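You operate a simulated robot arm through the tools that you are given. There is no shell and no other tool. Be economical: measure what you need, move in short steps, check, and stop when the job is done.

You are at the controls of a simulated two-armed robot. One attempt, no reset.

JOB
Turn the blue foot wheel to LOW. Put the red tin labelled "coast lot" from the top of the store bench in the blue tray. Put the black cloth on the top of the green bench away on the filter shelf. Take the green cloth and leave it on the top of the sorter shelf. Fetch the grey chain link and set it on the stool under the sample pipe. Open the spare parts drawer, take the belt carton from the inside of the spare parts drawer and put it on the top of the low shelf and shut the drawer again. Put one of the open tins from the top of the store bench on the top of the stacked cartons. Take the brown tub from the top of the store bench and put it on the top of the green bench. Take the green tub and put it on the shelf under the green bench. Take the cream elevator cup and put it on the shelf under the grey bench. The order is free. Set down upright: open tin.

The check looks at the end state, three seconds after you hand in, the way a careful person would. Anything else that was tipped, shoved, dropped, spilled or broken makes it a failure. Flat cloth is picked up by pressing the open fingertips on it (5 to 10 N) and closing them slowly along it; thin cloth reads only 2 to 8 mm in the jaws.

ROBOT AND FRAMES
Two 7-joint arms with two-finger parallel grippers on one trunk, on a base that drives. Base frame: it is fixed to the floor where the robot stands at the start and does not move with it; the origin is under the middle of the robot, x ahead of it, y to its left, z up. Readings come in mm, degrees, newtons and seconds.
The left shoulder is at the start at [60, 143, 876], the right one opposite. With the tool pointing down near the work surface each hand reaches from about 100 to 660 mm from the robot's upright axis, wherever it stands, measured 20 degrees to its own side. Places, roughly: belt carton [-250, -8750, 500]; black cloth (11x7x3 cm) [-3400, 0, 900]; blue foot wheel [600, 0, 600]; blue tray (24x15x5 cm) [-700, 1200, 800]; brown tub [-1250, 1750, 750]; cream elevator cup [-4500, 1000, 1000]; filter shelf [-1700, -11100, 700]; green cloth (11x7x3 cm) [200, -8600, 900]; green tub (17x17x10 cm) [-1500, 1700, 900]; grey chain link (11x4x3 cm) [0, -8300, 900]; open tin [-1000, 1500, 750]; red tin [-750, 1250, 750]; shelf under the green bench [-3400, 100, 300]; shelf under the grey bench [-4500, 900, 300]; spare parts drawer [-400, -8900, 500]; stool under the sample pipe [-3800, -6600, 400]; top of the green bench [-3400, 100, 800]; top of the low shelf [1100, -7200, 300]; top of the sorter shelf [-2800, -7300, 800]; top of the stacked cartons [-3500, 3300, 800]. Payload 1.57 kg a hand.
Tool frame (each hand has its own): the origin (TCP) lies between the finger pads and is the grasp point; the fingertips stand 30 mm ahead of it; z points along the fingers, y is the line along which they close. Largest opening 110 mm; finger width 24, thickness 12; the body of the gripper, 48 by 112 mm, starts 78 mm behind the TCP.
Orientation is told as [roll, pitch, yaw] about the base's x, y, z axes, in that order, counted from this pose: with the fingers straight down and closing along the base's y, the tool's x points along the base's -x, its y along +y and its z along -z.

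CONTROLS
- The arms move only by the tool apply_moves. It takes "left_increments", "right_increments" or both (then of equal length, played together; a hand with none holds still); each is one flat list of numbers, 7 for each row, row after row: the shift along the tool's x, y, z in mm, then the turn, a rotation vector about the tool's x, y, z in degrees, then the gripper command, from -1 (fully open) to 1 (shut), values between in proportion. In form: [dx, dy, dz, rx, ry, rz, gripper, dx, dy, dz, rx, ry, rz, gripper, ...]. A call has 1 to 12 rows; each row is the pose to reach, as a shift and turn from the pose commanded when the call began, along the tool's axes at that moment. Each row takes 0.2 s and may step no farther than 50 mm and 8.6 degrees from the row before; otherwise, or with a gripper value out of range, the whole call is refused. A pose out of reach is approached as far as the arm can. The call stops where the force on the tool passes 40 N (or 10 N more than at its start, if that is more) or the arm is blocked; 0.2 s more then pass. The fingers move at their own pace (about 45 mm/s each) and stop on an object; they squeeze with about 43 N. The grip force told is the motor's: it shows also when the fingers shut on nothing. Time passes only in rows, and 0.2 s behind the last, so rows that repeat a pose let the fingers close. It gives the time, the measured TCP pose, the force on the tool (base axes), the opening and the grip force at its end, in the units of the frame above (readings bear some noise), with the torque about the TCP (base axes, N m) and any sound that the robot's microphone picked up.
- Cameras (640 x 400 px; columns grow to the right, rows downward): "scene" is now at [38.3, 11.4, 1476.8]; the picture's right is [0.13, -0.99, 0.00], its down [-0.84, -0.11, -0.54] and it looks along [0.53, 0.07, -0.84] (base axes); focal length 264 px, centre (320, 200). "left" rides on the left gripper at [70, -16, -141] in its tool frame; the picture's right is [0.23, 0.97, 0.00], its down [-0.86, 0.20, -0.48] and it looks along [-0.47, 0.11, 0.88] (tool axes); focal length 222 px, centre (320, 200). "right" rides on the right gripper at [70, 16, -141] in its tool frame; the picture's right is [-0.23, 0.97, 0.00], its down [-0.86, -0.20, -0.48] and it looks along [-0.47, -0.11, 0.88] (tool axes); focal length 222 px, centre (320, 200). There is no depth. A picture from a camera that has moved, and an enlarged one, comes with that camera's place and axes in the base frame and with its lens.
- snapshot(camera): a new picture of that camera. The clock stands still meanwhile.
- raise_lower(by): slides the trunk up (or, below 0, down) by that many mm; the arms and the scene camera ride with it, the base frame stays. It gives what a move gives, with no picture.
- drive_base(legs): drives the robot by 1 to 6 legs, each [ahead, left, turn to the left] in mm, mm and degrees, along the robot's own axes; the way and the turn of a leg run together, so that a leg with both is an arc; at most 1500 mm and 180 degrees a leg. The arms and the cameras ride along, it lands a little off, and it stops where it bumps. It gives what a move gives.
- aim_head(pan, tilt): turns the head with the scene camera to pan (to the left, within 86 degrees either way) and tilt (down, from -29 to 69), counted from straight ahead of the robot. It gives what a move gives.
- zoom(camera, box): a new picture of the part [left, top, right, bottom] of that camera's present view, enlarged. The clock stands still meanwhile.
- hand_in(): hands the job in; it is judged then, once.

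Work in short steps. Places have to be worked out from the pictures, the camera data and where the tool is seen: move nearer, look again, correct. Check each grasp and each placing, and mend what went wrong. You have 535 turns and 328 pictures in all, those below and enlarged ones among them. Open the grippers and draw the arms clear of the work before you hand the job in, unless the task says otherwise; then end with one line.

The tools are called after "Emit:" as name(argument=value, ...) on one line, values as JSON. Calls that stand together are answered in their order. apply_moves: Moves the arms, as the interface text tells. Its arguments: {"type":"object","properties":{"left_increments":{"type":"array","items":{"type":"number"}},"right_increments":{"type":"array","items":{"type":"number"}}},"required":[]} The other tools are called the same way: raise_lower (by) slides the trunk up or down; drive_base (legs) drives the base; aim_head (pan, tilt) turns the head that bears the scene camera; snapshot (camera) takes a picture; zoom (camera, box) takes an enlarged picture of a part of a camera's view; hand_in () hands the job in.

At the start:

```text
time_s: 0.0
left_tool_pos: [295.3, 121.2, 932.7]
left_orientation: [0.0, 0.0, 0.0]
left_force: [0.5, 0.4, -0.1]
left_moment: [0.02, -0.01, 0.02]
left_finger_gap: 110.2
left_finger_force: 0.1
right_tool_pos: [432.4, -158.8, 872.0]
right_orientation: [0.1, 0.0, 0.0]
right_force: [0.8, 0.3, 0.2]
right_moment: [-0.02, -0.03, 0.0]
right_finger_gap: 110.0
right_finger_force: 0.1
trunk travel left (down, up): [-475.0, 115.0]
robot x, y, heading: [2.8, -0.2, 0.2]
head pan, tilt: [7.5, 57.5]
```

scene: 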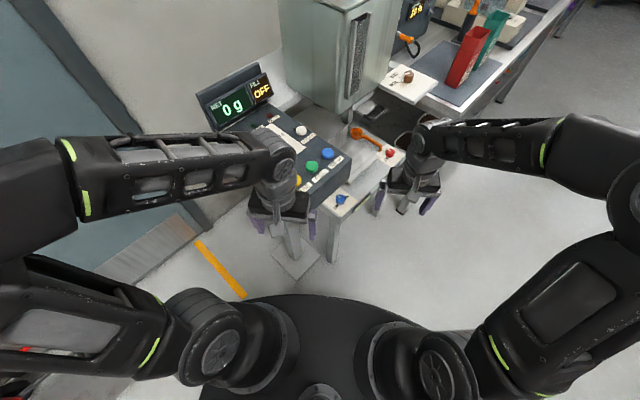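
right: 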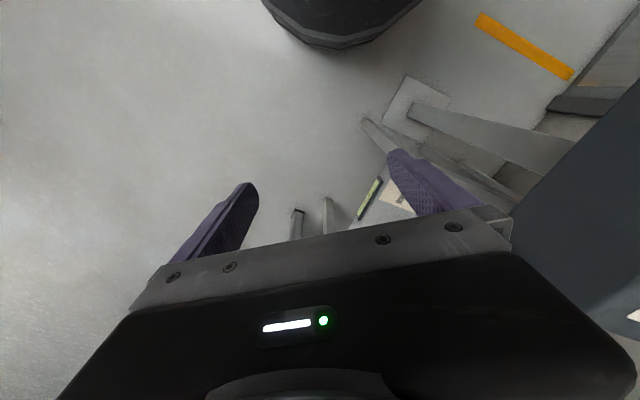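
left: 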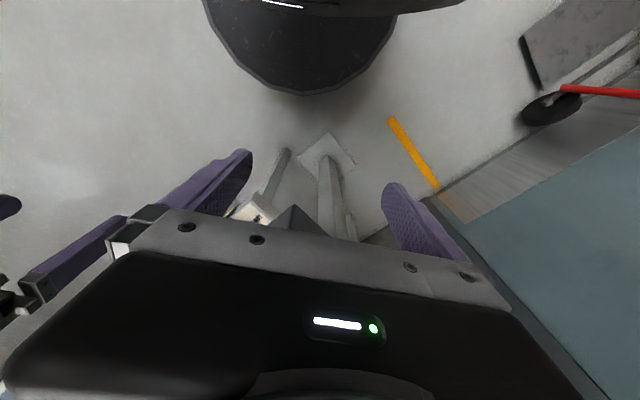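

The scene picture shows a weighing panel with coloured controls ahead. I zoom there to find the blue foot wheel and its marks.

Emit:
zoom(camera="scene", box=[200, 60, 440, 220])

Emit:
aim_head(pan=0, tilt=35)

Emit:
snapshot(camera="scene")

```text
2.50 times, centred on (320, 140) of scene
camera zoom: at [38.3, 11.4, 1476.8], right [0.13, -0.99, 0.0], down [-0.84, -0.11, -0.54], along [0.53, 0.07, -0.84], focal length 659 px, centre (320, 350)
```

zoom: 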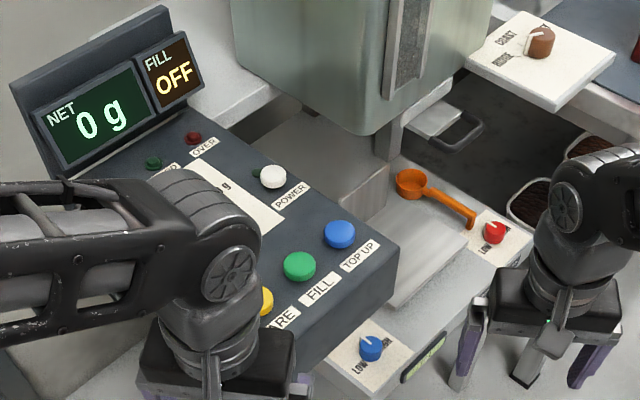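

```text
time_s: 0.9
left_tool_pos: [295.8, 121.6, 933.0]
left_orientation: [0.0, 0.0, 0.0]
left_force: [0.0, -0.3, 1.2]
left_moment: [0.01, 0.0, -0.02]
left_finger_gap: 109.8
left_finger_force: 0.0
right_tool_pos: [432.5, -159.1, 873.0]
right_orientation: [0.1, 0.0, 0.0]
right_force: [-0.4, -0.6, 0.1]
right_moment: [0.01, 0.0, 0.0]
right_finger_gap: 110.0
right_finger_force: 0.1
trunk travel left (down, up): [-475.0, 115.0]
robot x, y, heading: [-1.0, 1.9, -0.1]
head pan, tilt: [0.0, 35.0]
```

```text
323 pictures are left
camera scene: at [57.4, 2.4, 1508.0], right [0.0, -1.0, 0.0], down [-0.57, 0.0, -0.82], along [0.82, 0.0, -0.57], focal length 264 px, centre (320, 200)
```

scene: 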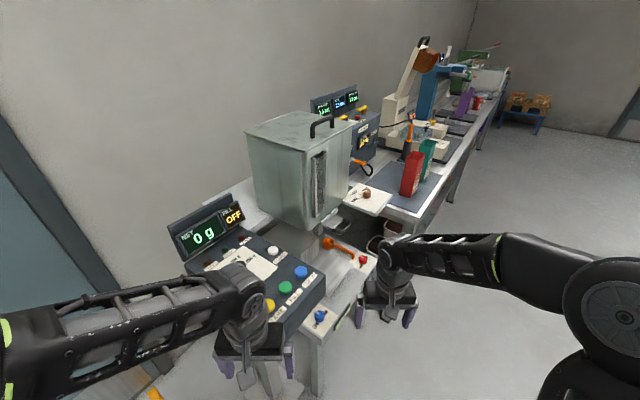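

The knob with a LOW label is near x≈600, y≈5, z≈615. I zoom in on it to read its marks.

Emit:
zoom(camera="scene", box=[280, 240, 400, 340])

```text
4.00 times, centred on (340, 290) of scene
camera zoom: at [57.4, 2.4, 1508.0], right [0.0, -1.0, 0.0], down [-0.57, 0.0, -0.82], along [0.82, 0.0, -0.57], focal length 1055 px, centre (240, -160)
```

zoom: 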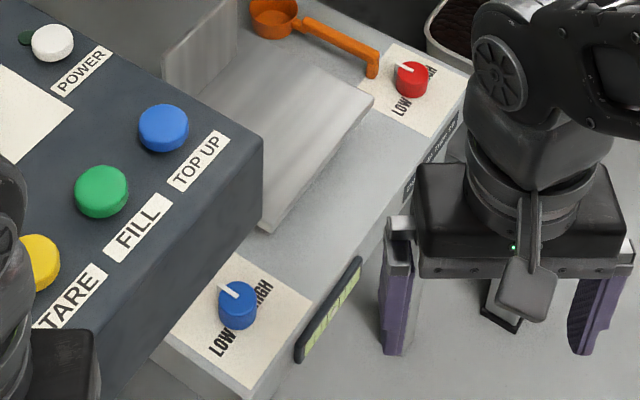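

Pointer seems to be midway, LOW at the near end. I bring the right hand above the knob for a wrist view.

Emit:
apply_moves(right_increments=[-30, 30, 30, 0, 0, 0, -1, -60, 60, 60, 0, 0, 0, -1, -95, 90, 95, 0, 0, 0, -1, -128, 119, 133, 0, 0, 0, -1])

Emit:
snapshot(camera="right")

```text
refused: row 1 steps farther than a row can; nothing moved
```

```text
321 pictures are left
camera right: at [363.3, -143.1, 1011.5], right [0.23, 0.97, 0.0], down [0.86, -0.2, 0.48], along [0.47, -0.11, -0.88], focal length 222 px, centre (320, 200)
```

right: 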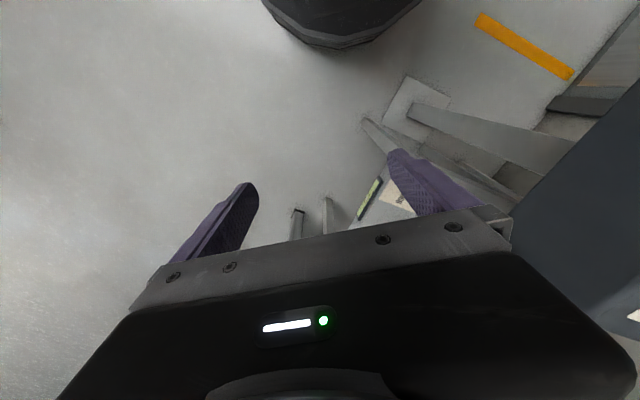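

The step limit counts the full distance, so I use smaller rows.

Emit:
apply_moves(right_increments=[-28, 26, 19, 0, 0, 0, -1, -56, 53, 38, 0, 0, 0, -1, -84, 79, 57, 0, 0, 0, -1, -112, 106, 75, 0, 0, 0, -1, -140, 132, 94, 0, 0, 0, -1, -168, 159, 105, 0, 0, 0, -1])

Emit:
snapshot(camera="right")

```text
time_s: 1.8
left_tool_pos: [294.9, 117.2, 933.1]
left_orientation: [0.2, 0.1, -0.2]
left_force: [-0.3, -0.7, 0.4]
left_moment: [0.0, -0.02, -0.01]
left_finger_gap: 109.9
left_finger_force: 0.0
right_tool_pos: [533.3, -79.8, 801.5]
right_orientation: [-0.9, 0.3, -0.9]
right_force: [-4.9, -23.4, 2.7]
right_moment: [2.27, -0.28, 0.29]
right_finger_gap: 88.7
right_finger_force: 0.0
trunk travel left (down, up): [-475.0, 115.0]
robot x, y, heading: [0.4, -1.5, -0.2]
head pan, tilt: [0.0, 35.0]
stopped in row 4 (right hand): the force on the tool passed its limit (the readings are from after the stop); the commanded pose is now the measured one
```

```text
320 pictures are left
camera right: at [464.9, -60.9, 942.2], right [0.24, 0.97, -0.01], down [0.85, -0.21, 0.48], along [0.46, -0.13, -0.88], focal length 222 px, centre (320, 200)
```

right: 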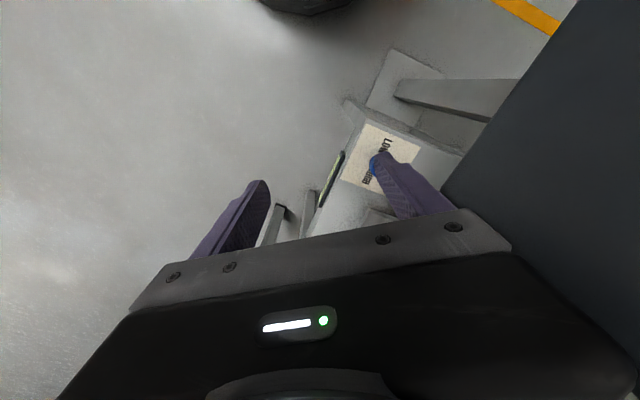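

The left finger touched the console's side wall (it stands left of the knob). I back away, yaw the hand 52° so that the fingers close parallel to that wall, and approach for a look.

Emit:
apply_moves(right_increments=[0, -45, -10, 0, 0, -8, -1, 0, -60, -10, 0, 0, -16, -1, 0, -60, -10, 0, 0, -24, -1, 0, -60, -10, 0, 0, -32, -1, 0, -60, -10, 0, 0, -40, -1, 0, -60, -10, 0, 0, -48, -1, -10, -30, 0, 0, 0, -52, -1, -20, 0, 10, 0, 0, -52, -1, -30, 20, 20, 0, 0, -52, -1, -42, 35, 31, 0, 0, -52, -1])

Emit:
snapshot(camera="right")

```text
time_s: 3.7
left_tool_pos: [294.5, 119.3, 933.4]
left_orientation: [0.0, 0.0, -0.2]
left_force: [-1.0, 0.6, -0.6]
left_moment: [-0.01, 0.01, 0.03]
left_finger_gap: 109.7
left_finger_force: 0.0
right_tool_pos: [555.3, -72.6, 788.8]
right_orientation: [-0.1, 1.4, 51.9]
right_force: [-6.8, -4.2, 3.2]
right_moment: [0.88, -0.83, 0.57]
right_finger_gap: 109.9
right_finger_force: 0.1
trunk travel left (down, up): [-475.0, 115.0]
robot x, y, heading: [2.5, 1.6, -0.1]
head pan, tilt: [0.0, 35.0]
stopped in row 9 (right hand): the force on the tool passed its limit (the readings are from after the stop); the commanded pose is now the measured one
```

```text
319 pictures are left
camera right: at [500.7, -115.3, 930.8], right [-0.63, 0.78, -0.01], down [0.69, 0.56, 0.46], along [0.36, 0.28, -0.89], focal length 222 px, centre (320, 200)
```

right: 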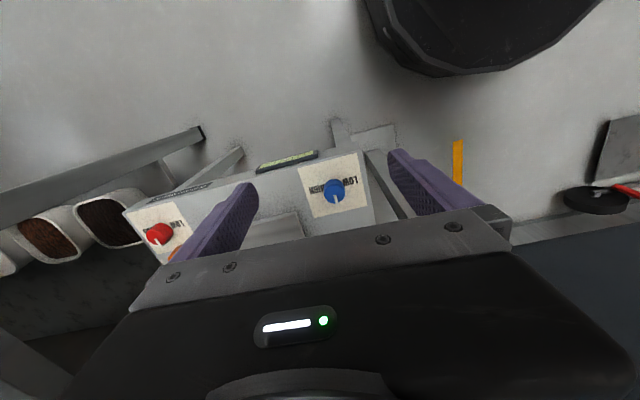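

Triangulating: knob near (595,-8,620) and the console overhangs it from z≈824 up. I zoom to read knob, pointer and labels.

Emit:
zoom(camera="right", box=[280, 150, 400, 225])

```text
5.33 times, centred on (340, 188) of right
camera zoom: at [500.7, -115.3, 930.8], right [-0.63, 0.78, -0.01], down [0.69, 0.56, 0.46], along [0.36, 0.28, -0.89], focal length 1185 px, centre (213, 267)
```

zoom: 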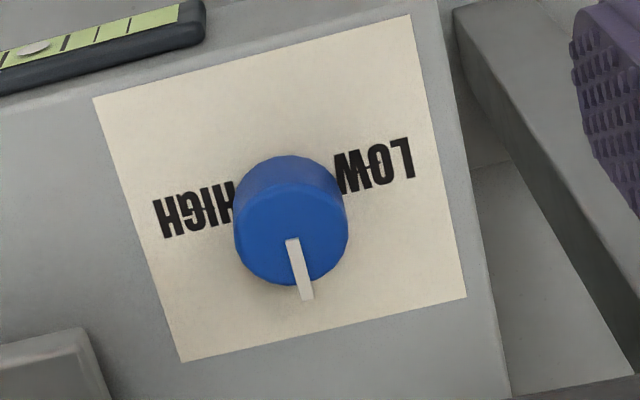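

Pointer is midway; LOW lies 90° counter-clockwise (from above). I withdraw, yaw to 7° and then will tilt the fingers 45° in under the overhang.

Emit:
apply_moves(right_increments=[30, 10, 0, 0, 0, 7.5, -1, 45, 35, 0, 0, 0, 15, -1, 51, 60, 0, 0, 0, 22.5, -1, 51, 85, 0, 0, 0, 30, -1, 51, 85, 0, 0, 0, 37.5, -1, 51, 85, 0, 0, 0, 45, -1])

Emit:
apply_moves(right_increments=[0, 0, 0, 0, -7.5, 0, -1, 0, 0, 0, 0, -15, 0, -1, 0, 0, 10, 0, -22.5, 0, -1, 0, 0, 20, 0, -30, 0, -1, 0, 0, 30, 0, -37.5, 0, -1, 0, 30, 40, 0, -45, 0, -0.3])

Emit:
snapshot(camera="right")

```text
time_s: 5.1
left_tool_pos: [296.3, 119.1, 931.5]
left_orientation: [-0.1, 0.1, -0.2]
left_force: [-0.6, -0.2, 0.0]
left_moment: [0.0, -0.02, -0.01]
left_finger_gap: 110.0
left_finger_force: 0.0
right_tool_pos: [455.2, -58.2, 790.0]
right_orientation: [-1.0, 0.8, 6.6]
right_force: [-1.1, -0.5, 1.1]
right_moment: [-0.02, -0.01, 0.03]
right_finger_gap: 109.8
right_finger_force: 0.1
trunk travel left (down, up): [-475.0, 115.0]
robot x, y, heading: [3.7, -3.5, -0.0]
head pan, tilt: [0.0, 35.0]
```

```text
time_s: 6.5
left_tool_pos: [296.2, 119.9, 934.2]
left_orientation: [0.1, 0.1, -0.3]
left_force: [-0.6, 0.3, 0.1]
left_moment: [0.0, 0.01, 0.0]
left_finger_gap: 110.1
left_finger_force: 0.1
right_tool_pos: [452.4, -30.4, 751.1]
right_orientation: [-1.4, -44.5, 7.8]
right_force: [-0.9, 0.2, -0.2]
right_moment: [0.0, -0.01, 0.03]
right_finger_gap: 75.8
right_finger_force: 0.1
trunk travel left (down, up): [-475.0, 115.0]
robot x, y, heading: [-2.1, 0.2, -0.1]
head pan, tilt: [0.0, 35.0]
```

```text
317 pictures are left
camera right: at [303.4, -31.5, 801.6], right [0.04, 0.99, 0.14], down [0.3, -0.15, 0.94], along [0.95, 0.0, -0.3], focal length 222 px, centre (320, 200)
```

right: 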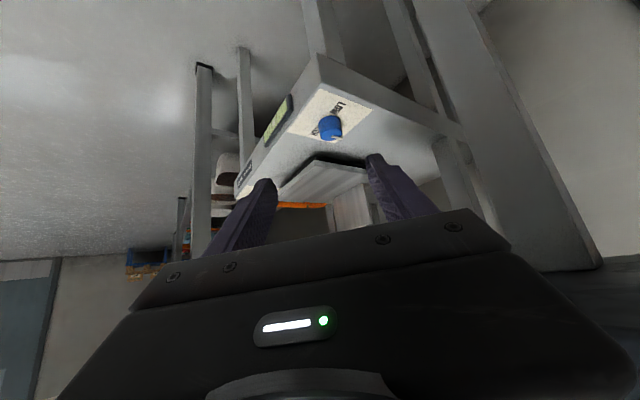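

Knob visible at (330,127). I zoom for its exact outline.

Emit:
zoom(camera="right", box=[290, 80, 386, 140])

```text
6.67 times, centred on (338, 110) of right
camera zoom: at [303.4, -31.5, 801.6], right [0.04, 0.99, 0.14], down [0.3, -0.15, 0.94], along [0.95, 0.0, -0.3], focal length 1481 px, centre (200, 800)
```

zoom: 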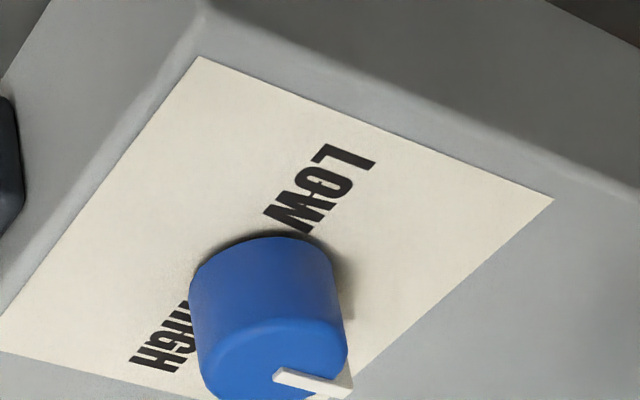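

Knob axis ≈(605,0), base z≈577, top ≈604, Ø≈35. I advance along the tool axis to 50 mm short and look again.

Emit:
apply_moves(right_increments=[0, 12, 40, 0, 0, 0, -0.3, 0, 12, 85, 0, 0, 0, -0.3, 0, 12, 125, 0, 0, 0, -0.3, -2, 12, 150, 0, 0, 0, -0.3])

Emit:
snapshot(camera="right")

```text
time_s: 7.5
left_tool_pos: [295.8, 119.8, 933.5]
left_orientation: [-0.1, 0.0, -0.2]
left_force: [0.1, -0.3, 0.1]
left_moment: [0.0, -0.01, 0.0]
left_finger_gap: 110.2
left_finger_force: 0.1
right_tool_pos: [556.4, -8.3, 642.9]
right_orientation: [-1.3, -44.2, 7.9]
right_force: [-0.4, -0.4, 0.2]
right_moment: [0.04, 0.02, 0.0]
right_finger_gap: 71.2
right_finger_force: 0.0
trunk travel left (down, up): [-475.0, 115.0]
robot x, y, heading: [-2.2, 2.0, -0.4]
head pan, tilt: [0.0, 35.0]
```

```text
315 pictures are left
camera right: at [406.4, -9.3, 693.3], right [0.04, 0.99, 0.14], down [0.3, -0.15, 0.94], along [0.95, 0.0, -0.3], focal length 222 px, centre (320, 200)
```

right: 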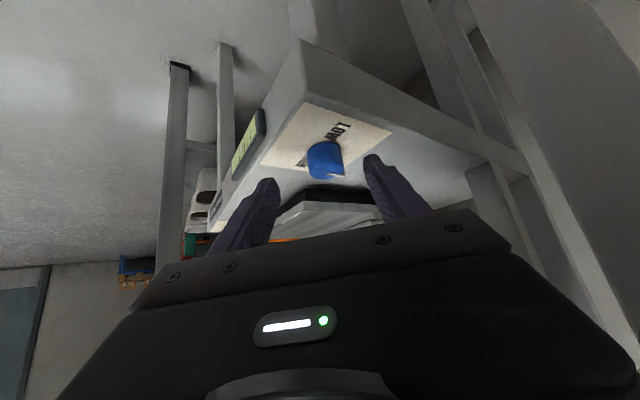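

Estimates hold (axis (605,2), 579–604). I move the fingertips around the knob and close.

Emit:
apply_moves(right_increments=[-2, 4, 25, 0, 0, 0, -0.3, -4, 4, 46, 0, 0, 0, -0.3])

Emit:
snapshot(camera="right")

```text
time_s: 8.1
left_tool_pos: [296.3, 119.0, 932.6]
left_orientation: [0.0, 0.0, -0.3]
left_force: [-0.1, -0.5, -0.5]
left_moment: [0.01, -0.01, -0.01]
left_finger_gap: 110.2
left_finger_force: 0.1
right_tool_pos: [590.9, -0.3, 613.8]
right_orientation: [-1.3, -44.2, 7.8]
right_force: [0.0, -0.3, 0.3]
right_moment: [0.02, -0.03, -0.02]
right_finger_gap: 71.7
right_finger_force: 0.0
trunk travel left (down, up): [-475.0, 115.0]
robot x, y, heading: [-1.9, -1.2, -0.3]
head pan, tilt: [0.0, 35.0]
```

```text
314 pictures are left
camera right: at [441.2, -1.6, 664.0], right [0.04, 0.99, 0.14], down [0.3, -0.15, 0.94], along [0.95, 0.0, -0.3], focal length 222 px, centre (320, 200)
```

right: 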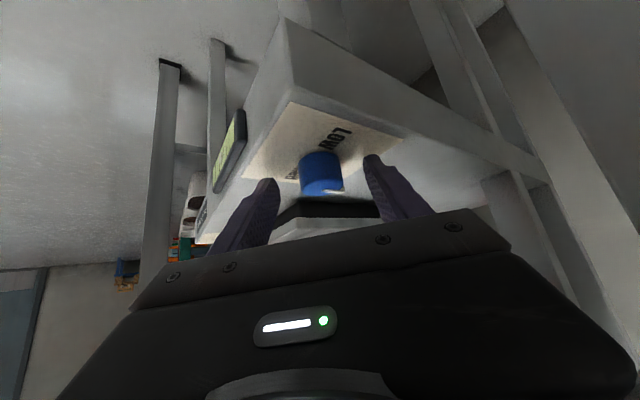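

Knob sits between the tips. Close.

Emit:
apply_moves(right_increments=[0, 0, 0, 0, 0, 0, 1, 0, 0, 0, 0, 0, 0, 1, 0, 0, 0, 0, 0, 0, 1, 0, 0, 0, 0, 0, 0, 1])

```text
time_s: 9.1
left_tool_pos: [295.5, 120.1, 933.4]
left_orientation: [-0.1, -0.1, -0.2]
left_force: [-0.1, -0.6, -0.1]
left_moment: [0.01, 0.02, 0.0]
left_finger_gap: 110.1
left_finger_force: 0.1
right_tool_pos: [588.9, -0.7, 613.9]
right_orientation: [-1.3, -44.2, 7.9]
right_force: [-0.3, 2.8, -1.3]
right_moment: [0.12, -0.04, 0.07]
right_finger_gap: 34.5
right_finger_force: 29.7
trunk travel left (down, up): [-475.0, 115.0]
robot x, y, heading: [1.3, -0.4, -0.3]
head pan, tilt: [0.0, 35.0]
```

Gripped at 34.5 mm. I turn about the knob's vertical axis counter-clockwise, first 42.5°.

Emit:
apply_moves(right_increments=[-0.1, -2.4, 0.1, -5.92, 0, -6.09, 1, -0.5, -4.7, 0.5, -11.85, 0, -12.19, 1, -1.1, -6.9, 1.1, -17.77, 0, -18.28, 1, -2, -8.9, 1.9, -23.7, 0, -24.38, 1, -3, -10.8, 2.9, -29.6, 0, -30.5, 1])

Emit:
snapshot(camera="right")

```text
time_s: 10.3
left_tool_pos: [295.7, 117.9, 933.7]
left_orientation: [0.1, -0.1, -0.3]
left_force: [-0.4, 0.6, 0.0]
left_moment: [-0.03, 0.01, -0.01]
left_finger_gap: 110.1
left_finger_force: 0.0
right_tool_pos: [596.8, -13.6, 614.2]
right_orientation: [-0.9, -43.6, 49.9]
right_force: [-1.1, -14.8, 4.7]
right_moment: [1.02, -0.11, -0.24]
right_finger_gap: 34.5
right_finger_force: 42.2
trunk travel left (down, up): [-475.0, 115.0]
robot x, y, heading: [-0.4, -3.6, -0.3]
head pan, tilt: [0.0, 35.0]
```

```text
313 pictures are left
camera right: at [487.8, -114.5, 666.6], right [-0.63, 0.76, 0.14], down [0.33, 0.1, 0.94], along [0.7, 0.64, -0.31], focal length 222 px, centre (320, 200)
```

right: 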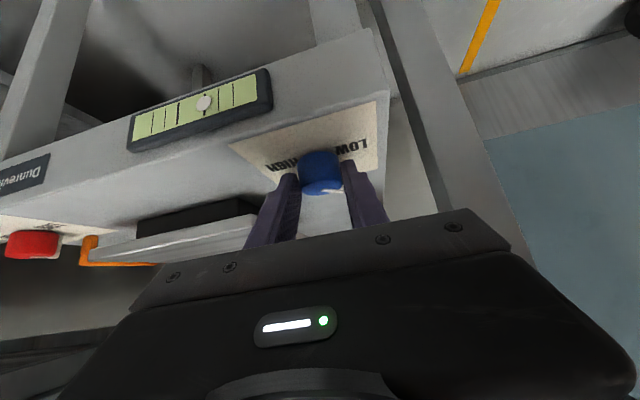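

The pointer is moving with the grip. I continue with the remaining 47°, with a slight shift to relieve the side force.

Emit:
apply_moves(right_increments=[-0.1, -4, 0.1, -5.92, 0, -6.09, 1, -0.5, -6.7, 0.5, -11.85, 0, -12.19, 1, -1.1, -8.9, 1.1, -17.77, 0, -18.28, 1, -2, -10.9, 1.9, -23.7, 0, -24.38, 1, -3, -12.8, 2.9, -29.6, 0, -30.5, 1, -3.7, -13.8, 3.6, -33.1, 0, -34.1, 1])

Emit:
snapshot(camera="right")

```text
time_s: 11.7
left_tool_pos: [296.6, 117.2, 933.1]
left_orientation: [0.1, 0.0, -0.3]
left_force: [0.5, -0.1, -0.5]
left_moment: [0.0, -0.02, 0.01]
left_finger_gap: 109.9
left_finger_force: 0.1
right_tool_pos: [613.9, -19.0, 614.0]
right_orientation: [-0.6, -42.9, 97.0]
right_force: [19.0, -26.5, 8.5]
right_moment: [-0.27, -0.9, -0.33]
right_finger_gap: 34.8
right_finger_force: 42.1
trunk travel left (down, up): [-475.0, 115.0]
robot x, y, heading: [1.8, 0.8, 0.3]
head pan, tilt: [0.0, 35.0]
```

```text
312 pictures are left
camera right: at [614.4, -167.4, 668.6], right [-0.99, 0.05, 0.15], down [0.16, 0.32, 0.93], along [0.0, 0.95, -0.33], focal length 222 px, centre (320, 200)
```

right: 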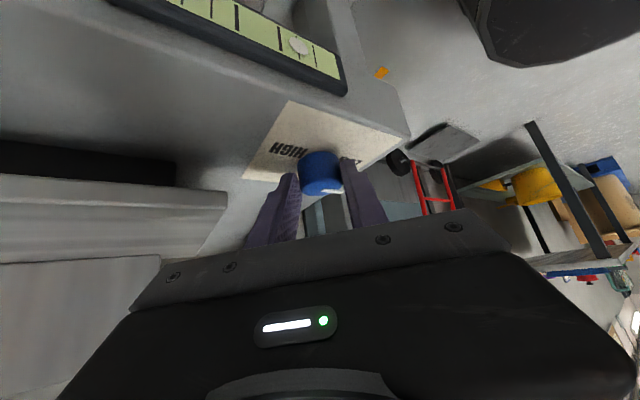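

Turned about 89°. I open, withdraw along the tool axis and inspect.

Emit:
apply_moves(right_increments=[0, 0, 0, 0, 0, 0, -0.3, 0, 0, 0, 0, 0, 0, -0.3, 0, 0, 0, 0, 0, 0, -0.3, 0, 0, -40, 0, 0, 0, -0.3, 0, 0, -80, 0, 0, 0, -0.3, 0, 0, -120, 0, 0, 0, -0.3])

Emit:
zoom(camera="right", box=[260, 60, 420, 160])

Emit:
snapshot(camera="scene")

```text
time_s: 13.1
left_tool_pos: [295.0, 118.3, 931.4]
left_orientation: [0.0, -0.1, -0.2]
left_force: [-0.9, -0.4, -0.2]
left_moment: [-0.03, -0.03, -0.02]
left_finger_gap: 110.1
left_finger_force: 0.0
right_tool_pos: [620.7, -96.9, 700.4]
right_orientation: [-0.1, -43.2, 96.9]
right_force: [-0.6, 1.2, -0.2]
right_moment: [0.0, 0.0, 0.0]
right_finger_gap: 71.2
right_finger_force: 0.0
trunk travel left (down, up): [-475.0, 115.0]
robot x, y, heading: [-0.3, 0.8, -0.1]
head pan, tilt: [0.0, 35.0]
```

```text
4.00 times, centred on (340, 110) of right
camera zoom: at [621.3, -246.1, 754.3], right [-0.99, 0.05, 0.16], down [0.16, 0.32, 0.93], along [-0.01, 0.95, -0.32], focal length 888 px, centre (240, 560)
```

zoom: 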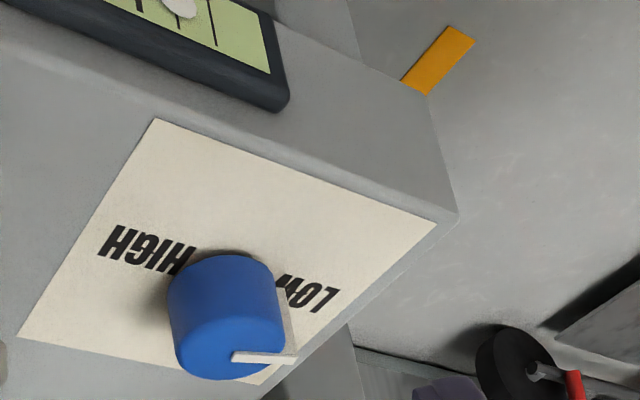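

```text
310 pictures are left
camera scene: at [56.9, 1.5, 1508.0], right [0.0, -1.0, 0.0], down [-0.57, 0.0, -0.82], along [0.82, 0.0, -0.57], focal length 264 px, centre (320, 200)
```

scene: 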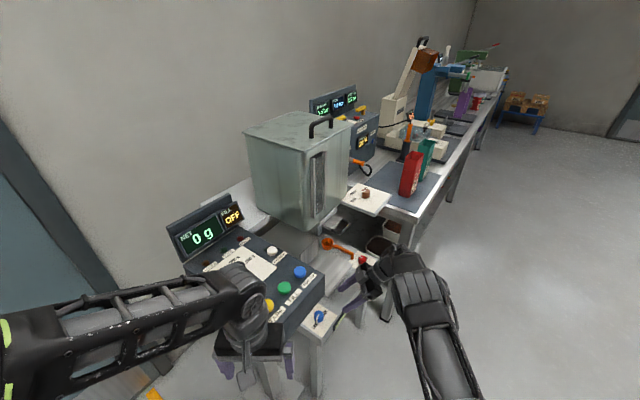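

I check the pointer from the scene camera.

Emit:
zoom(camera="scene", box=[296, 296, 344, 326])

```text
13.33 times, centred on (320, 311) of scene
camera zoom: at [56.9, 1.5, 1508.0], right [0.0, -1.0, 0.0], down [-0.57, 0.0, -0.82], along [0.82, 0.0, -0.57], focal length 3516 px, centre (320, -1280)
```

zoom: 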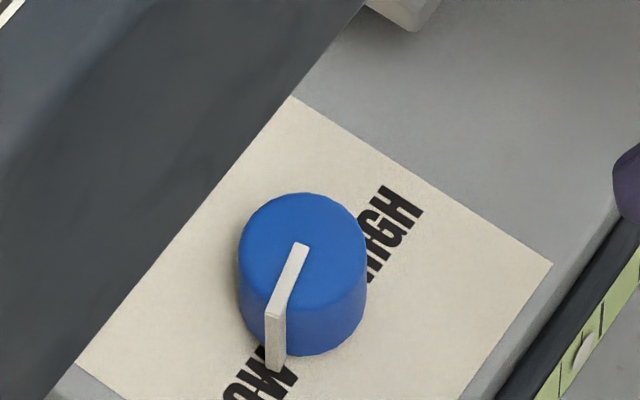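

The pointer points to LOW, perhaps a little past. I bring the hand upright again for a second, steeper view to judge the angle.

Emit:
apply_moves(right_increments=[-5, 7, -20, 0, 8.5, 0, -1, -10, 15, -40, 0, 17, 0, -1, -15, 22, -60, 0, 25.5, 0, -1, -20, 30, -80, 0, 34, 0, -1, -26, 37, -99, 0, 42.5, 0, -1])

Emit:
zoom(camera="right", box=[260, 90, 420, 190])

```text
time_s: 14.3
left_tool_pos: [295.3, 120.1, 933.1]
left_orientation: [-0.1, 0.0, -0.1]
left_force: [0.9, -1.0, -0.4]
left_moment: [0.04, 0.02, 0.0]
left_finger_gap: 110.1
left_finger_force: 0.1
right_tool_pos: [589.6, -150.8, 792.8]
right_orientation: [-0.1, -0.5, 97.0]
right_force: [-0.1, -0.2, 0.4]
right_moment: [-0.02, 0.02, 0.01]
right_finger_gap: 110.1
right_finger_force: 0.0
trunk travel left (down, up): [-475.0, 115.0]
robot x, y, heading: [2.8, 2.1, -0.3]
head pan, tilt: [0.0, 35.0]
```

```text
4.00 times, centred on (340, 140) of right
camera zoom: at [580.8, -222.9, 930.6], right [-0.99, 0.11, 0.0], down [0.1, 0.87, 0.49], along [0.05, 0.48, -0.87], focal length 888 px, centre (240, 440)
```

zoom: 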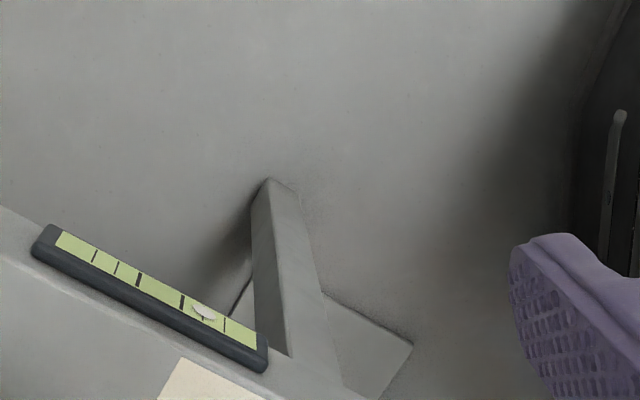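

Knob is lower in the frame; zoom there.

Emit:
zoom(camera="right", box=[240, 165, 368, 245])

```text
5.00 times, centred on (304, 205) of right
camera zoom: at [580.8, -222.9, 930.6], right [-0.99, 0.11, 0.0], down [0.1, 0.87, 0.49], along [0.05, 0.48, -0.87], focal length 1111 px, centre (400, 175)
```

zoom: 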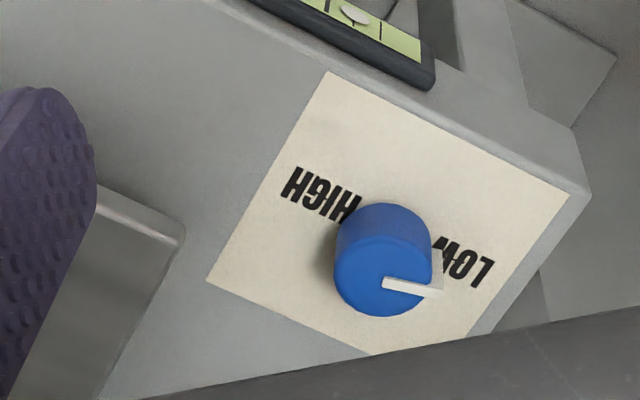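

From knob centre, LOW lies at azimuth ≈158°, pointer at ≈162°: it is on LOW. Next I retract the right hand and turn toward the store bench (behind-left).

Emit:
apply_moves(right_increments=[0, 22, -9, 0, 0, 8.1, -1, 0, 44, -18, 0, 0, 16.2, -1, 0, 65, -27, 0, 0, 24.3, -1, 0, 87, -36, 0, 0, 32.4, -1, 0, 109, -46, 0, 0, 40.5, -1, 0, 131, -55, 0, 0, 48.6, -1, 0, 152, -64, 0, 0, 56.7, -1, 0, 174, -73, 0, 0, 64.8, -1, 0, 196, -82, 0, 0, 72.9, -1, 0, 218, -91, 0, 0, 81, -1, 0, 240, -101, 0, 0, 89.1, -1, 0, 261, -110, 0, 0, 97, -1])

Emit:
drive_base(legs=[[-450, 0, 0], [0, 0, 120]])

Emit:
aim_head(pan=0, tilt=25)

Emit:
snapshot(camera="scene")

```text
time_s: 16.9
left_tool_pos: [294.5, 119.1, 932.8]
left_orientation: [0.0, 0.0, -0.2]
left_force: [0.9, -0.7, 0.9]
left_moment: [-0.02, 0.01, 0.01]
left_finger_gap: 110.0
left_finger_force: 0.1
right_tool_pos: [330.2, -182.4, 901.3]
right_orientation: [0.7, 0.0, -0.2]
right_force: [0.5, 0.0, 0.0]
right_moment: [0.0, -0.02, -0.02]
right_finger_gap: 109.8
right_finger_force: 0.1
trunk travel left (down, up): [-475.0, 115.0]
robot x, y, heading: [1.8, 0.1, -0.1]
head pan, tilt: [0.0, 35.0]
```

```text
time_s: 24.6
left_tool_pos: [-693.3, 201.0, 932.6]
left_orientation: [0.0, -0.1, 119.4]
left_force: [-0.9, -0.1, 0.4]
left_moment: [-0.03, 0.03, 0.02]
left_finger_gap: 109.8
left_finger_force: 0.1
right_tool_pos: [-447.7, 378.3, 901.6]
right_orientation: [0.7, 0.0, 119.5]
right_force: [0.2, 0.0, -0.2]
right_moment: [0.04, -0.01, 0.01]
right_finger_gap: 110.0
right_finger_force: 0.1
trunk travel left (down, up): [-475.0, 115.0]
robot x, y, heading: [-446.1, 0.3, 119.6]
head pan, tilt: [0.0, 35.0]
```

```text
time_s: 25.3
left_tool_pos: [-693.9, 200.7, 932.7]
left_orientation: [0.0, -0.1, 119.4]
left_force: [-0.1, 0.5, -0.6]
left_moment: [0.0, 0.04, 0.0]
left_finger_gap: 110.3
left_finger_force: 0.2
right_tool_pos: [-448.7, 379.4, 901.6]
right_orientation: [0.7, 0.0, 119.6]
right_force: [0.2, -0.1, -0.9]
right_moment: [0.01, 0.01, -0.02]
right_finger_gap: 109.9
right_finger_force: 0.0
trunk travel left (down, up): [-475.0, 115.0]
robot x, y, heading: [-445.0, 0.8, 119.3]
head pan, tilt: [0.0, 25.0]
```

```text
306 pictures are left
camera scene: at [-474.7, 58.9, 1523.8], right [0.87, 0.49, 0.0], down [0.21, -0.37, -0.91], along [-0.44, 0.79, -0.42], focal length 264 px, centre (320, 200)
```

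scene: 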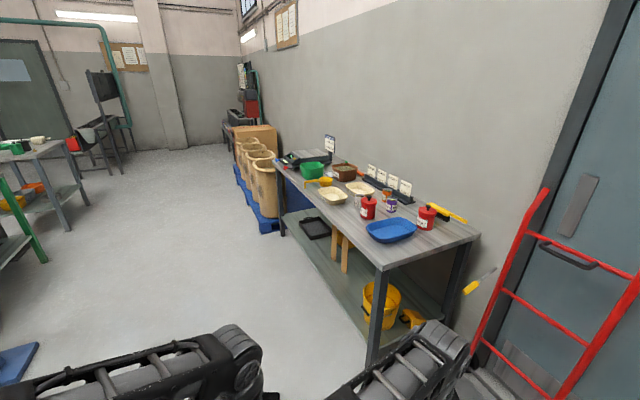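

The store bench is in view with tray, tins and tubs. I zoom in to read labels.

Emit:
zoom(camera="scene", box=[270, 130, 490, 268])

```text
2.90 times, centred on (380, 199) of scene
camera zoom: at [-474.7, 58.9, 1523.8], right [0.87, 0.49, 0.0], down [0.21, -0.37, -0.91], along [-0.44, 0.79, -0.42], focal length 764 px, centre (146, 203)
```

zoom: 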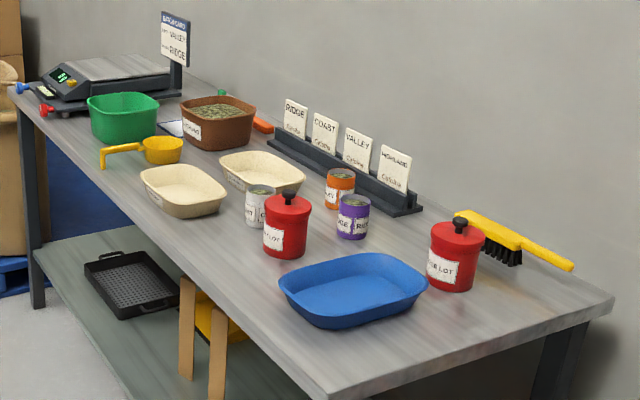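

Bench runs along azimuth ≈144°, so I should face ≈54°. I drive to stand in front of the tins, still a bit back, and look.

Emit:
drive_base(legs=[[0, 0, -65.3], [0, 1100, 0], [230, 0, 0]])

Emit:
aim_head(pan=0, tilt=45)

Emit:
snapshot(camera="scene")

```text
time_s: 35.1
left_tool_pos: [-1127.4, 1143.8, 932.0]
left_orientation: [0.0, 0.2, 53.8]
left_force: [0.0, -0.2, -0.5]
left_moment: [0.0, -0.01, 0.02]
left_finger_gap: 109.9
left_finger_force: 0.1
right_tool_pos: [-862.0, 994.3, 901.3]
right_orientation: [0.8, 0.1, 53.8]
right_force: [0.1, -0.9, 0.0]
right_moment: [-0.02, 0.0, -0.03]
right_finger_gap: 110.1
right_finger_force: 0.1
trunk travel left (down, up): [-475.0, 115.0]
robot x, y, heading: [-1204.2, 829.6, 54.1]
head pan, tilt: [0.0, 25.0]
```

```text
time_s: 36.0
left_tool_pos: [-1125.8, 1143.0, 933.2]
left_orientation: [0.0, -0.1, 53.8]
left_force: [-0.1, 0.6, 0.5]
left_moment: [0.03, -0.03, -0.02]
left_finger_gap: 109.8
left_finger_force: 0.0
right_tool_pos: [-861.7, 993.3, 901.1]
right_orientation: [0.7, -0.1, 53.9]
right_force: [-0.3, -0.1, 0.1]
right_moment: [0.02, 0.01, 0.02]
right_finger_gap: 110.0
right_finger_force: 0.0
trunk travel left (down, up): [-475.0, 115.0]
robot x, y, heading: [-1199.3, 831.3, 53.6]
head pan, tilt: [0.0, 45.0]
```

```text
304 pictures are left
camera scene: at [-1174.2, 876.7, 1493.3], right [0.81, -0.59, 0.0], down [-0.42, -0.57, -0.71], along [0.42, 0.57, -0.71], focal length 264 px, centre (320, 200)
```

scene: 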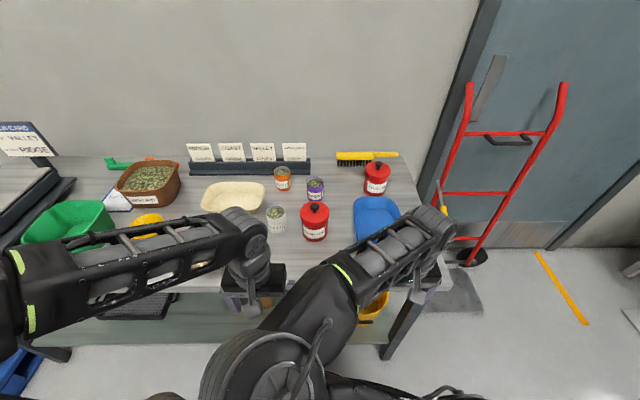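

Triangulation puts the near red tin at about (-879,1310), lid z≈917. I zoom to read labels.

Emit:
zoom(camera="scene", box=[250, 140, 410, 240])

Emit:
zoom(camera="scene", box=[0, 120, 320, 320])

```text
4.00 times, centred on (330, 190) of scene
camera zoom: at [-1174.2, 876.7, 1493.3], right [0.81, -0.59, 0.0], down [-0.42, -0.57, -0.71], along [0.42, 0.57, -0.71], focal length 1055 px, centre (280, 240)
```

zoom: 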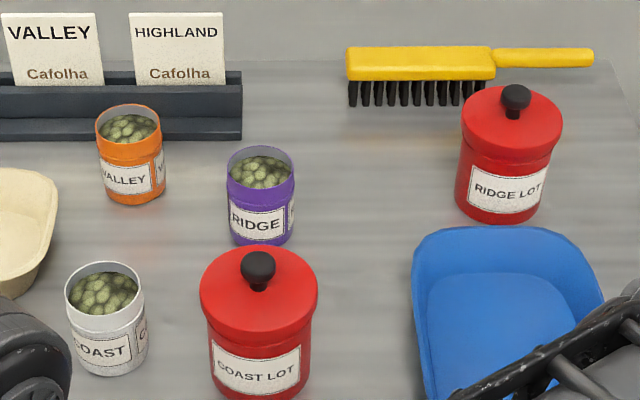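

```text
2.00 times, centred on (160, 220) of scene
camera zoom: at [-1174.2, 876.7, 1493.3], right [0.81, -0.59, 0.0], down [-0.42, -0.57, -0.71], along [0.42, 0.57, -0.71], focal length 527 px, centre (640, 160)
```

zoom: 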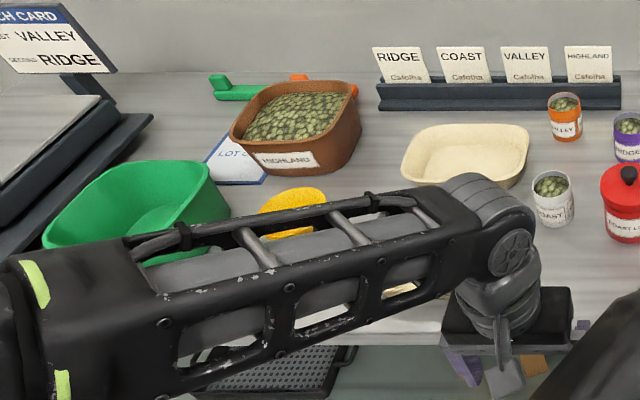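

Near red tin reads COAST LOT (lid with knob, Ø≈86). I raise the trunk and drive a bit nearer.

Emit:
raise_lower(by=100)

Emit:
drive_base(legs=[[130, 0, 0]])

Emit:
aim_head(pan=-10, tilt=55)

Emit:
snapshot(camera="scene")

```text
time_s: 37.3
left_tool_pos: [-1126.4, 1143.1, 1032.6]
left_orientation: [0.0, -0.1, 53.9]
left_force: [0.5, -0.3, -0.1]
left_moment: [-0.03, -0.02, 0.0]
left_finger_gap: 110.0
left_finger_force: 0.0
right_tool_pos: [-862.1, 993.6, 1000.4]
right_orientation: [0.7, 0.1, 53.9]
right_force: [-0.7, 0.3, -0.3]
right_moment: [0.03, -0.02, -0.02]
right_finger_gap: 110.1
right_finger_force: 0.1
trunk travel left (down, up): [-575.0, 15.0]
robot x, y, heading: [-1200.9, 830.3, 53.7]
head pan, tilt: [0.0, 45.0]
```

```text
time_s: 38.8
left_tool_pos: [-1052.3, 1244.4, 1032.7]
left_orientation: [0.0, -0.2, 53.9]
left_force: [-0.8, -0.4, 0.1]
left_moment: [0.02, 0.01, -0.02]
left_finger_gap: 110.1
left_finger_force: 0.0
right_tool_pos: [-786.9, 1094.4, 1001.5]
right_orientation: [0.7, 0.0, 54.0]
right_force: [-0.1, 0.6, 0.1]
right_moment: [0.04, -0.03, -0.03]
right_finger_gap: 110.3
right_finger_force: 0.1
trunk travel left (down, up): [-575.0, 15.0]
robot x, y, heading: [-1130.3, 933.0, 53.8]
head pan, tilt: [0.0, 45.0]
stopped in leg 1: the robot was blocked; the commanded pose is now the measured one
```

```text
time_s: 39.5
left_tool_pos: [-1052.5, 1246.2, 1032.2]
left_orientation: [0.0, 0.0, 54.0]
left_force: [0.2, -0.3, -0.3]
left_moment: [0.0, -0.01, 0.03]
left_finger_gap: 109.9
left_finger_force: 0.1
right_tool_pos: [-786.5, 1095.4, 999.6]
right_orientation: [0.7, -0.1, 54.0]
right_force: [0.1, 0.3, 0.5]
right_moment: [0.02, 0.02, -0.02]
right_finger_gap: 109.7
right_finger_force: 0.1
trunk travel left (down, up): [-575.0, 15.0]
robot x, y, heading: [-1125.8, 934.2, 54.0]
head pan, tilt: [-10.0, 55.0]
```

```text
301 pictures are left
camera scene: at [-1095.4, 963.2, 1579.9], right [0.69, -0.72, 0.0], down [-0.59, -0.57, -0.57], along [0.41, 0.4, -0.82], focal length 264 px, centre (320, 200)
```

scene: 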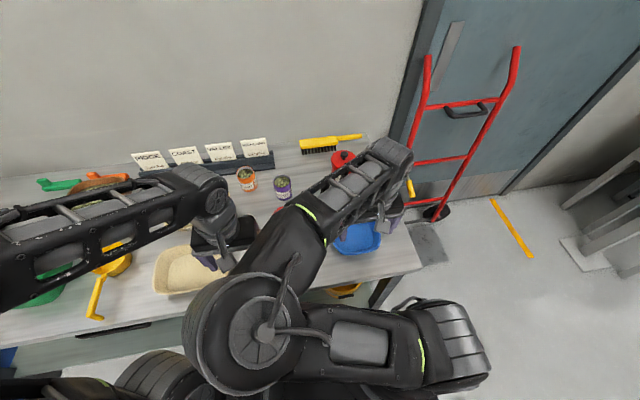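

Blocked by the bench front, close enough. I move the left hand aside and bring the right hand, tilted 45°, behind the coast tin for a look.

Emit:
apply_moves(left_increments=[0, 30, 0, 0, 0, 0, -1, 0, 60, 0, 0, 0, 0, -1, 0, 90, 0, 0, 0, 0, -1, 0, 120, -10, 0, 0, 0, -1, 0, 150, -20, 0, 0, 0, -1, 0, 150, -20, 0, 0, 0, -1], right_increments=[5, 34, 0, 0, -7.5, 0, -1, 10, 68, 0, 0, -15, 0, -1, 15, 102, 0, 0, -22.5, 0, -1, 20, 136, 0, 0, -30, 0, -1, 25, 170, 0, 0, -37.5, 0, -1, 30, 203, 0, 0, -45, 0, -1])

Emit:
snapshot(camera="right")

```text
time_s: 40.2
left_tool_pos: [-1112.1, 1288.6, 1032.9]
left_orientation: [-0.1, 0.1, 53.8]
left_force: [-0.6, -0.2, -1.1]
left_moment: [0.02, -0.04, -0.01]
left_finger_gap: 110.2
left_finger_force: 0.2
right_tool_pos: [-805.3, 1121.7, 988.6]
right_orientation: [0.9, -13.2, 40.9]
right_force: [0.5, 0.3, -0.2]
right_moment: [0.04, -0.02, 0.03]
right_finger_gap: 109.9
right_finger_force: 0.0
right hand out of reach, approached as far as the arm can: row 2, 3
trunk travel left (down, up): [-575.0, 15.0]
robot x, y, heading: [-1131.5, 931.5, 53.6]
head pan, tilt: [-10.0, 55.0]
stopped in row 3 (right hand): the arm was blocked; the commanded pose is now the measured one
```

```text
300 pictures are left
camera right: at [-891.3, 1066.8, 1109.1], right [-0.47, 0.88, 0.07], down [0.68, 0.32, 0.66], along [0.56, 0.36, -0.75], focal length 222 px, centre (320, 200)
```

right: 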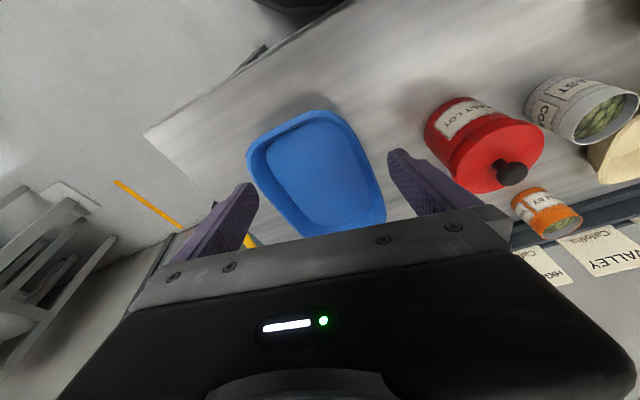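

Tilted that close in the arm folds too much. I back off 120 mm and re-pose the hand.

Emit:
drive_base(legs=[[-120, 0, 0]])

Emit:
apply_moves(right_increments=[0, 0, 0, 0, 0, -6, -1, -20, 0, 0, 0, 0, -12.7, -1])

```text
time_s: 41.5
left_tool_pos: [-1183.8, 1189.6, 1032.7]
left_orientation: [-0.1, -0.1, 54.0]
left_force: [-0.4, 0.2, -0.2]
left_moment: [0.02, -0.01, -0.02]
left_finger_gap: 109.9
left_finger_force: 0.0
right_tool_pos: [-878.9, 1023.2, 989.7]
right_orientation: [0.8, -13.1, 41.0]
right_force: [-0.1, 0.0, 1.3]
right_moment: [-0.01, -0.01, -0.01]
right_finger_gap: 110.3
right_finger_force: 0.0
trunk travel left (down, up): [-575.0, 15.0]
robot x, y, heading: [-1201.0, 838.1, 53.9]
head pan, tilt: [-10.0, 55.0]
```

```text
time_s: 42.1
left_tool_pos: [-1182.4, 1190.0, 1031.3]
left_orientation: [0.0, 0.1, 54.0]
left_force: [-0.5, -0.4, 0.9]
left_moment: [-0.01, 0.02, 0.01]
left_finger_gap: 110.0
left_finger_force: 0.0
right_tool_pos: [-863.8, 1037.6, 993.4]
right_orientation: [-1.9, -13.0, 54.3]
right_force: [0.3, 0.7, 0.2]
right_moment: [0.0, 0.02, 0.0]
right_finger_gap: 110.0
right_finger_force: 0.0
trunk travel left (down, up): [-575.0, 15.0]
robot x, y, heading: [-1199.4, 837.9, 53.8]
head pan, tilt: [-10.0, 55.0]
```

Tin axis ≈(-878,1316), bench top ≈815. I move to a tilted standoff 100 mm in front of the tin.

Emit:
apply_moves(right_increments=[-18, 29, 9, 0, -5.4, 0, -1, -35, 59, 18, 0, -10.8, 0, -1, -53, 88, 27, 0, -16.2, 0, -1, -70, 117, 35, 0, -21.6, 0, -1, -88, 147, 44, 0, -27, 0, -1, -106, 176, 53, 0, -32, 0, -1])

Emit:
snapshot(camera="right")

```text
time_s: 43.1
left_tool_pos: [-1184.0, 1189.4, 1033.3]
left_orientation: [0.0, 0.1, 53.9]
left_force: [0.6, -0.4, 0.1]
left_moment: [-0.01, 0.03, -0.01]
left_finger_gap: 110.4
left_finger_force: 0.1
right_tool_pos: [-858.4, 1135.5, 953.4]
right_orientation: [-3.3, -30.7, 47.5]
right_force: [0.2, 0.5, 1.1]
right_moment: [0.04, 0.02, -0.02]
right_finger_gap: 110.1
right_finger_force: 0.0
trunk travel left (down, up): [-575.0, 15.0]
robot x, y, heading: [-1202.6, 837.9, 54.0]
head pan, tilt: [-10.0, 55.0]
stopped in row 4 (right hand): the arm was blocked; the commanded pose is now the measured one
```

```text
299 pictures are left
camera right: at [-965.6, 1054.7, 1036.6], right [-0.56, 0.82, 0.07], down [0.45, 0.24, 0.86], along [0.69, 0.51, -0.51], focal length 222 px, centre (320, 200)
```

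right: 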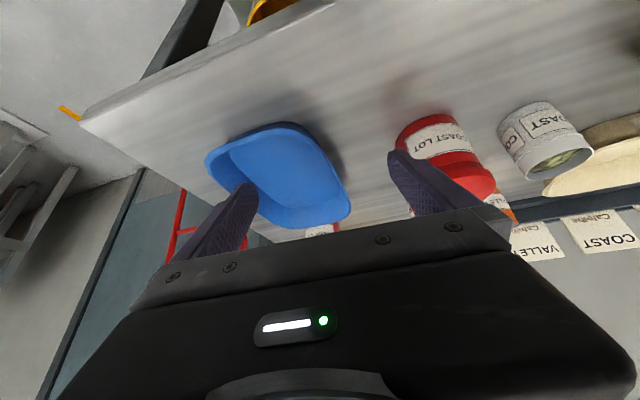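

Arm limit again with the hand crossing left. I shift the base 150 mm left so the tin is on the right arm's own side.

Emit:
drive_base(legs=[[0, 160, 0]])

Emit:
apply_moves(right_increments=[0, -25, 0, 0, 0, -3.5, -1, 0, -50, 0, -2, 0, -7, -1, 0, -75, 0, -2, -7, -7, -1, 0, -90, 0, -2, -14, -7, -1])

Emit:
snapshot(camera="right")

```text
time_s: 44.5
left_tool_pos: [-1312.1, 1283.8, 1031.8]
left_orientation: [-0.2, 0.0, 53.9]
left_force: [-0.8, -0.3, 0.1]
left_moment: [-0.01, -0.04, -0.03]
left_finger_gap: 110.0
left_finger_force: 0.0
right_tool_pos: [-987.0, 1229.2, 952.6]
right_orientation: [-3.5, -30.7, 47.5]
right_force: [0.7, 0.1, 0.2]
right_moment: [-0.02, -0.01, -0.03]
right_finger_gap: 110.0
right_finger_force: 0.0
trunk travel left (down, up): [-575.0, 15.0]
robot x, y, heading: [-1331.9, 927.7, 54.2]
head pan, tilt: [-10.0, 55.0]
```

```text
time_s: 45.5
left_tool_pos: [-1312.3, 1283.7, 1032.3]
left_orientation: [0.0, 0.1, 53.8]
left_force: [0.2, 0.6, 0.5]
left_moment: [-0.04, 0.03, 0.0]
left_finger_gap: 109.9
left_finger_force: 0.0
right_tool_pos: [-898.5, 1211.8, 960.4]
right_orientation: [-7.9, -44.0, 58.0]
right_force: [0.6, 0.2, 0.2]
right_moment: [-0.01, 0.01, 0.05]
right_finger_gap: 110.0
right_finger_force: 0.1
right hand out of reach, approached as far as the arm can: row 3, 4
trunk travel left (down, up): [-575.0, 15.0]
robot x, y, heading: [-1331.3, 931.5, 54.0]
head pan, tilt: [-10.0, 55.0]
```

```text
298 pictures are left
camera right: at [-1006.5, 1106.1, 1010.4], right [-0.68, 0.73, 0.06], down [0.25, 0.16, 0.95], along [0.69, 0.67, -0.29], focal length 222 px, centre (320, 200)
```

right: 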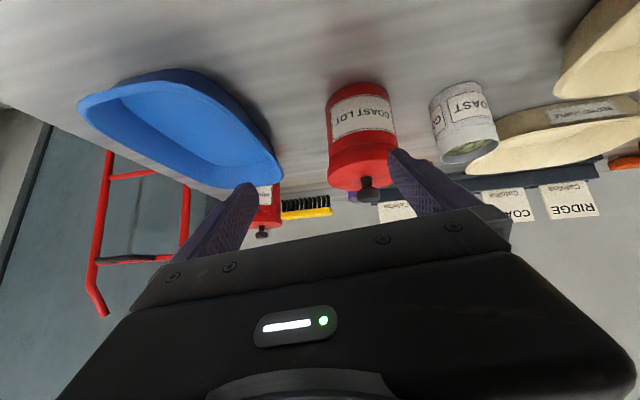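

Good view: coast tin axis ≈(-868,1306). I centre laterally and go part-way, then look again.

Emit:
apply_moves(right_increments=[-2, 25, 15, 0, 0, 0, -1, -4, 42, 45, 0, 0, 0, -1])

Emit:
snapshot(camera="right")

```text
time_s: 46.1
left_tool_pos: [-1311.1, 1285.7, 1033.6]
left_orientation: [0.0, 0.1, 53.9]
left_force: [0.6, -0.7, -0.1]
left_moment: [-0.03, 0.0, 0.0]
left_finger_gap: 109.9
left_finger_force: 0.0
right_tool_pos: [-910.0, 1262.6, 927.7]
right_orientation: [-7.8, -44.0, 57.9]
right_force: [1.0, 0.2, 0.2]
right_moment: [-0.02, 0.02, 0.01]
right_finger_gap: 110.2
right_finger_force: 0.0
trunk travel left (down, up): [-575.0, 15.0]
robot x, y, heading: [-1330.4, 928.2, 53.7]
head pan, tilt: [-10.0, 55.0]
```

```text
297 pictures are left
camera right: at [-1016.7, 1157.3, 976.6], right [-0.68, 0.73, 0.06], down [0.25, 0.16, 0.95], along [0.69, 0.67, -0.29], focal length 222 px, centre (320, 200)
```

right: 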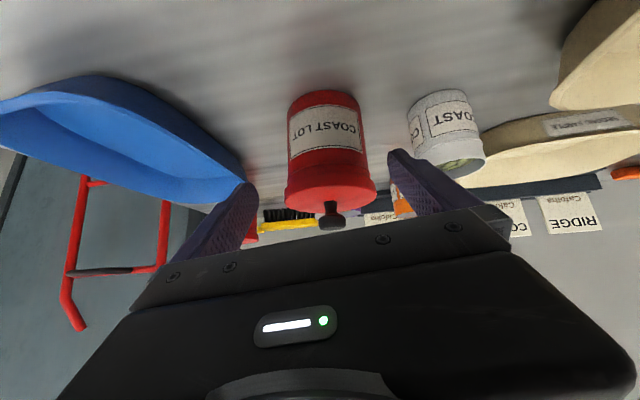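

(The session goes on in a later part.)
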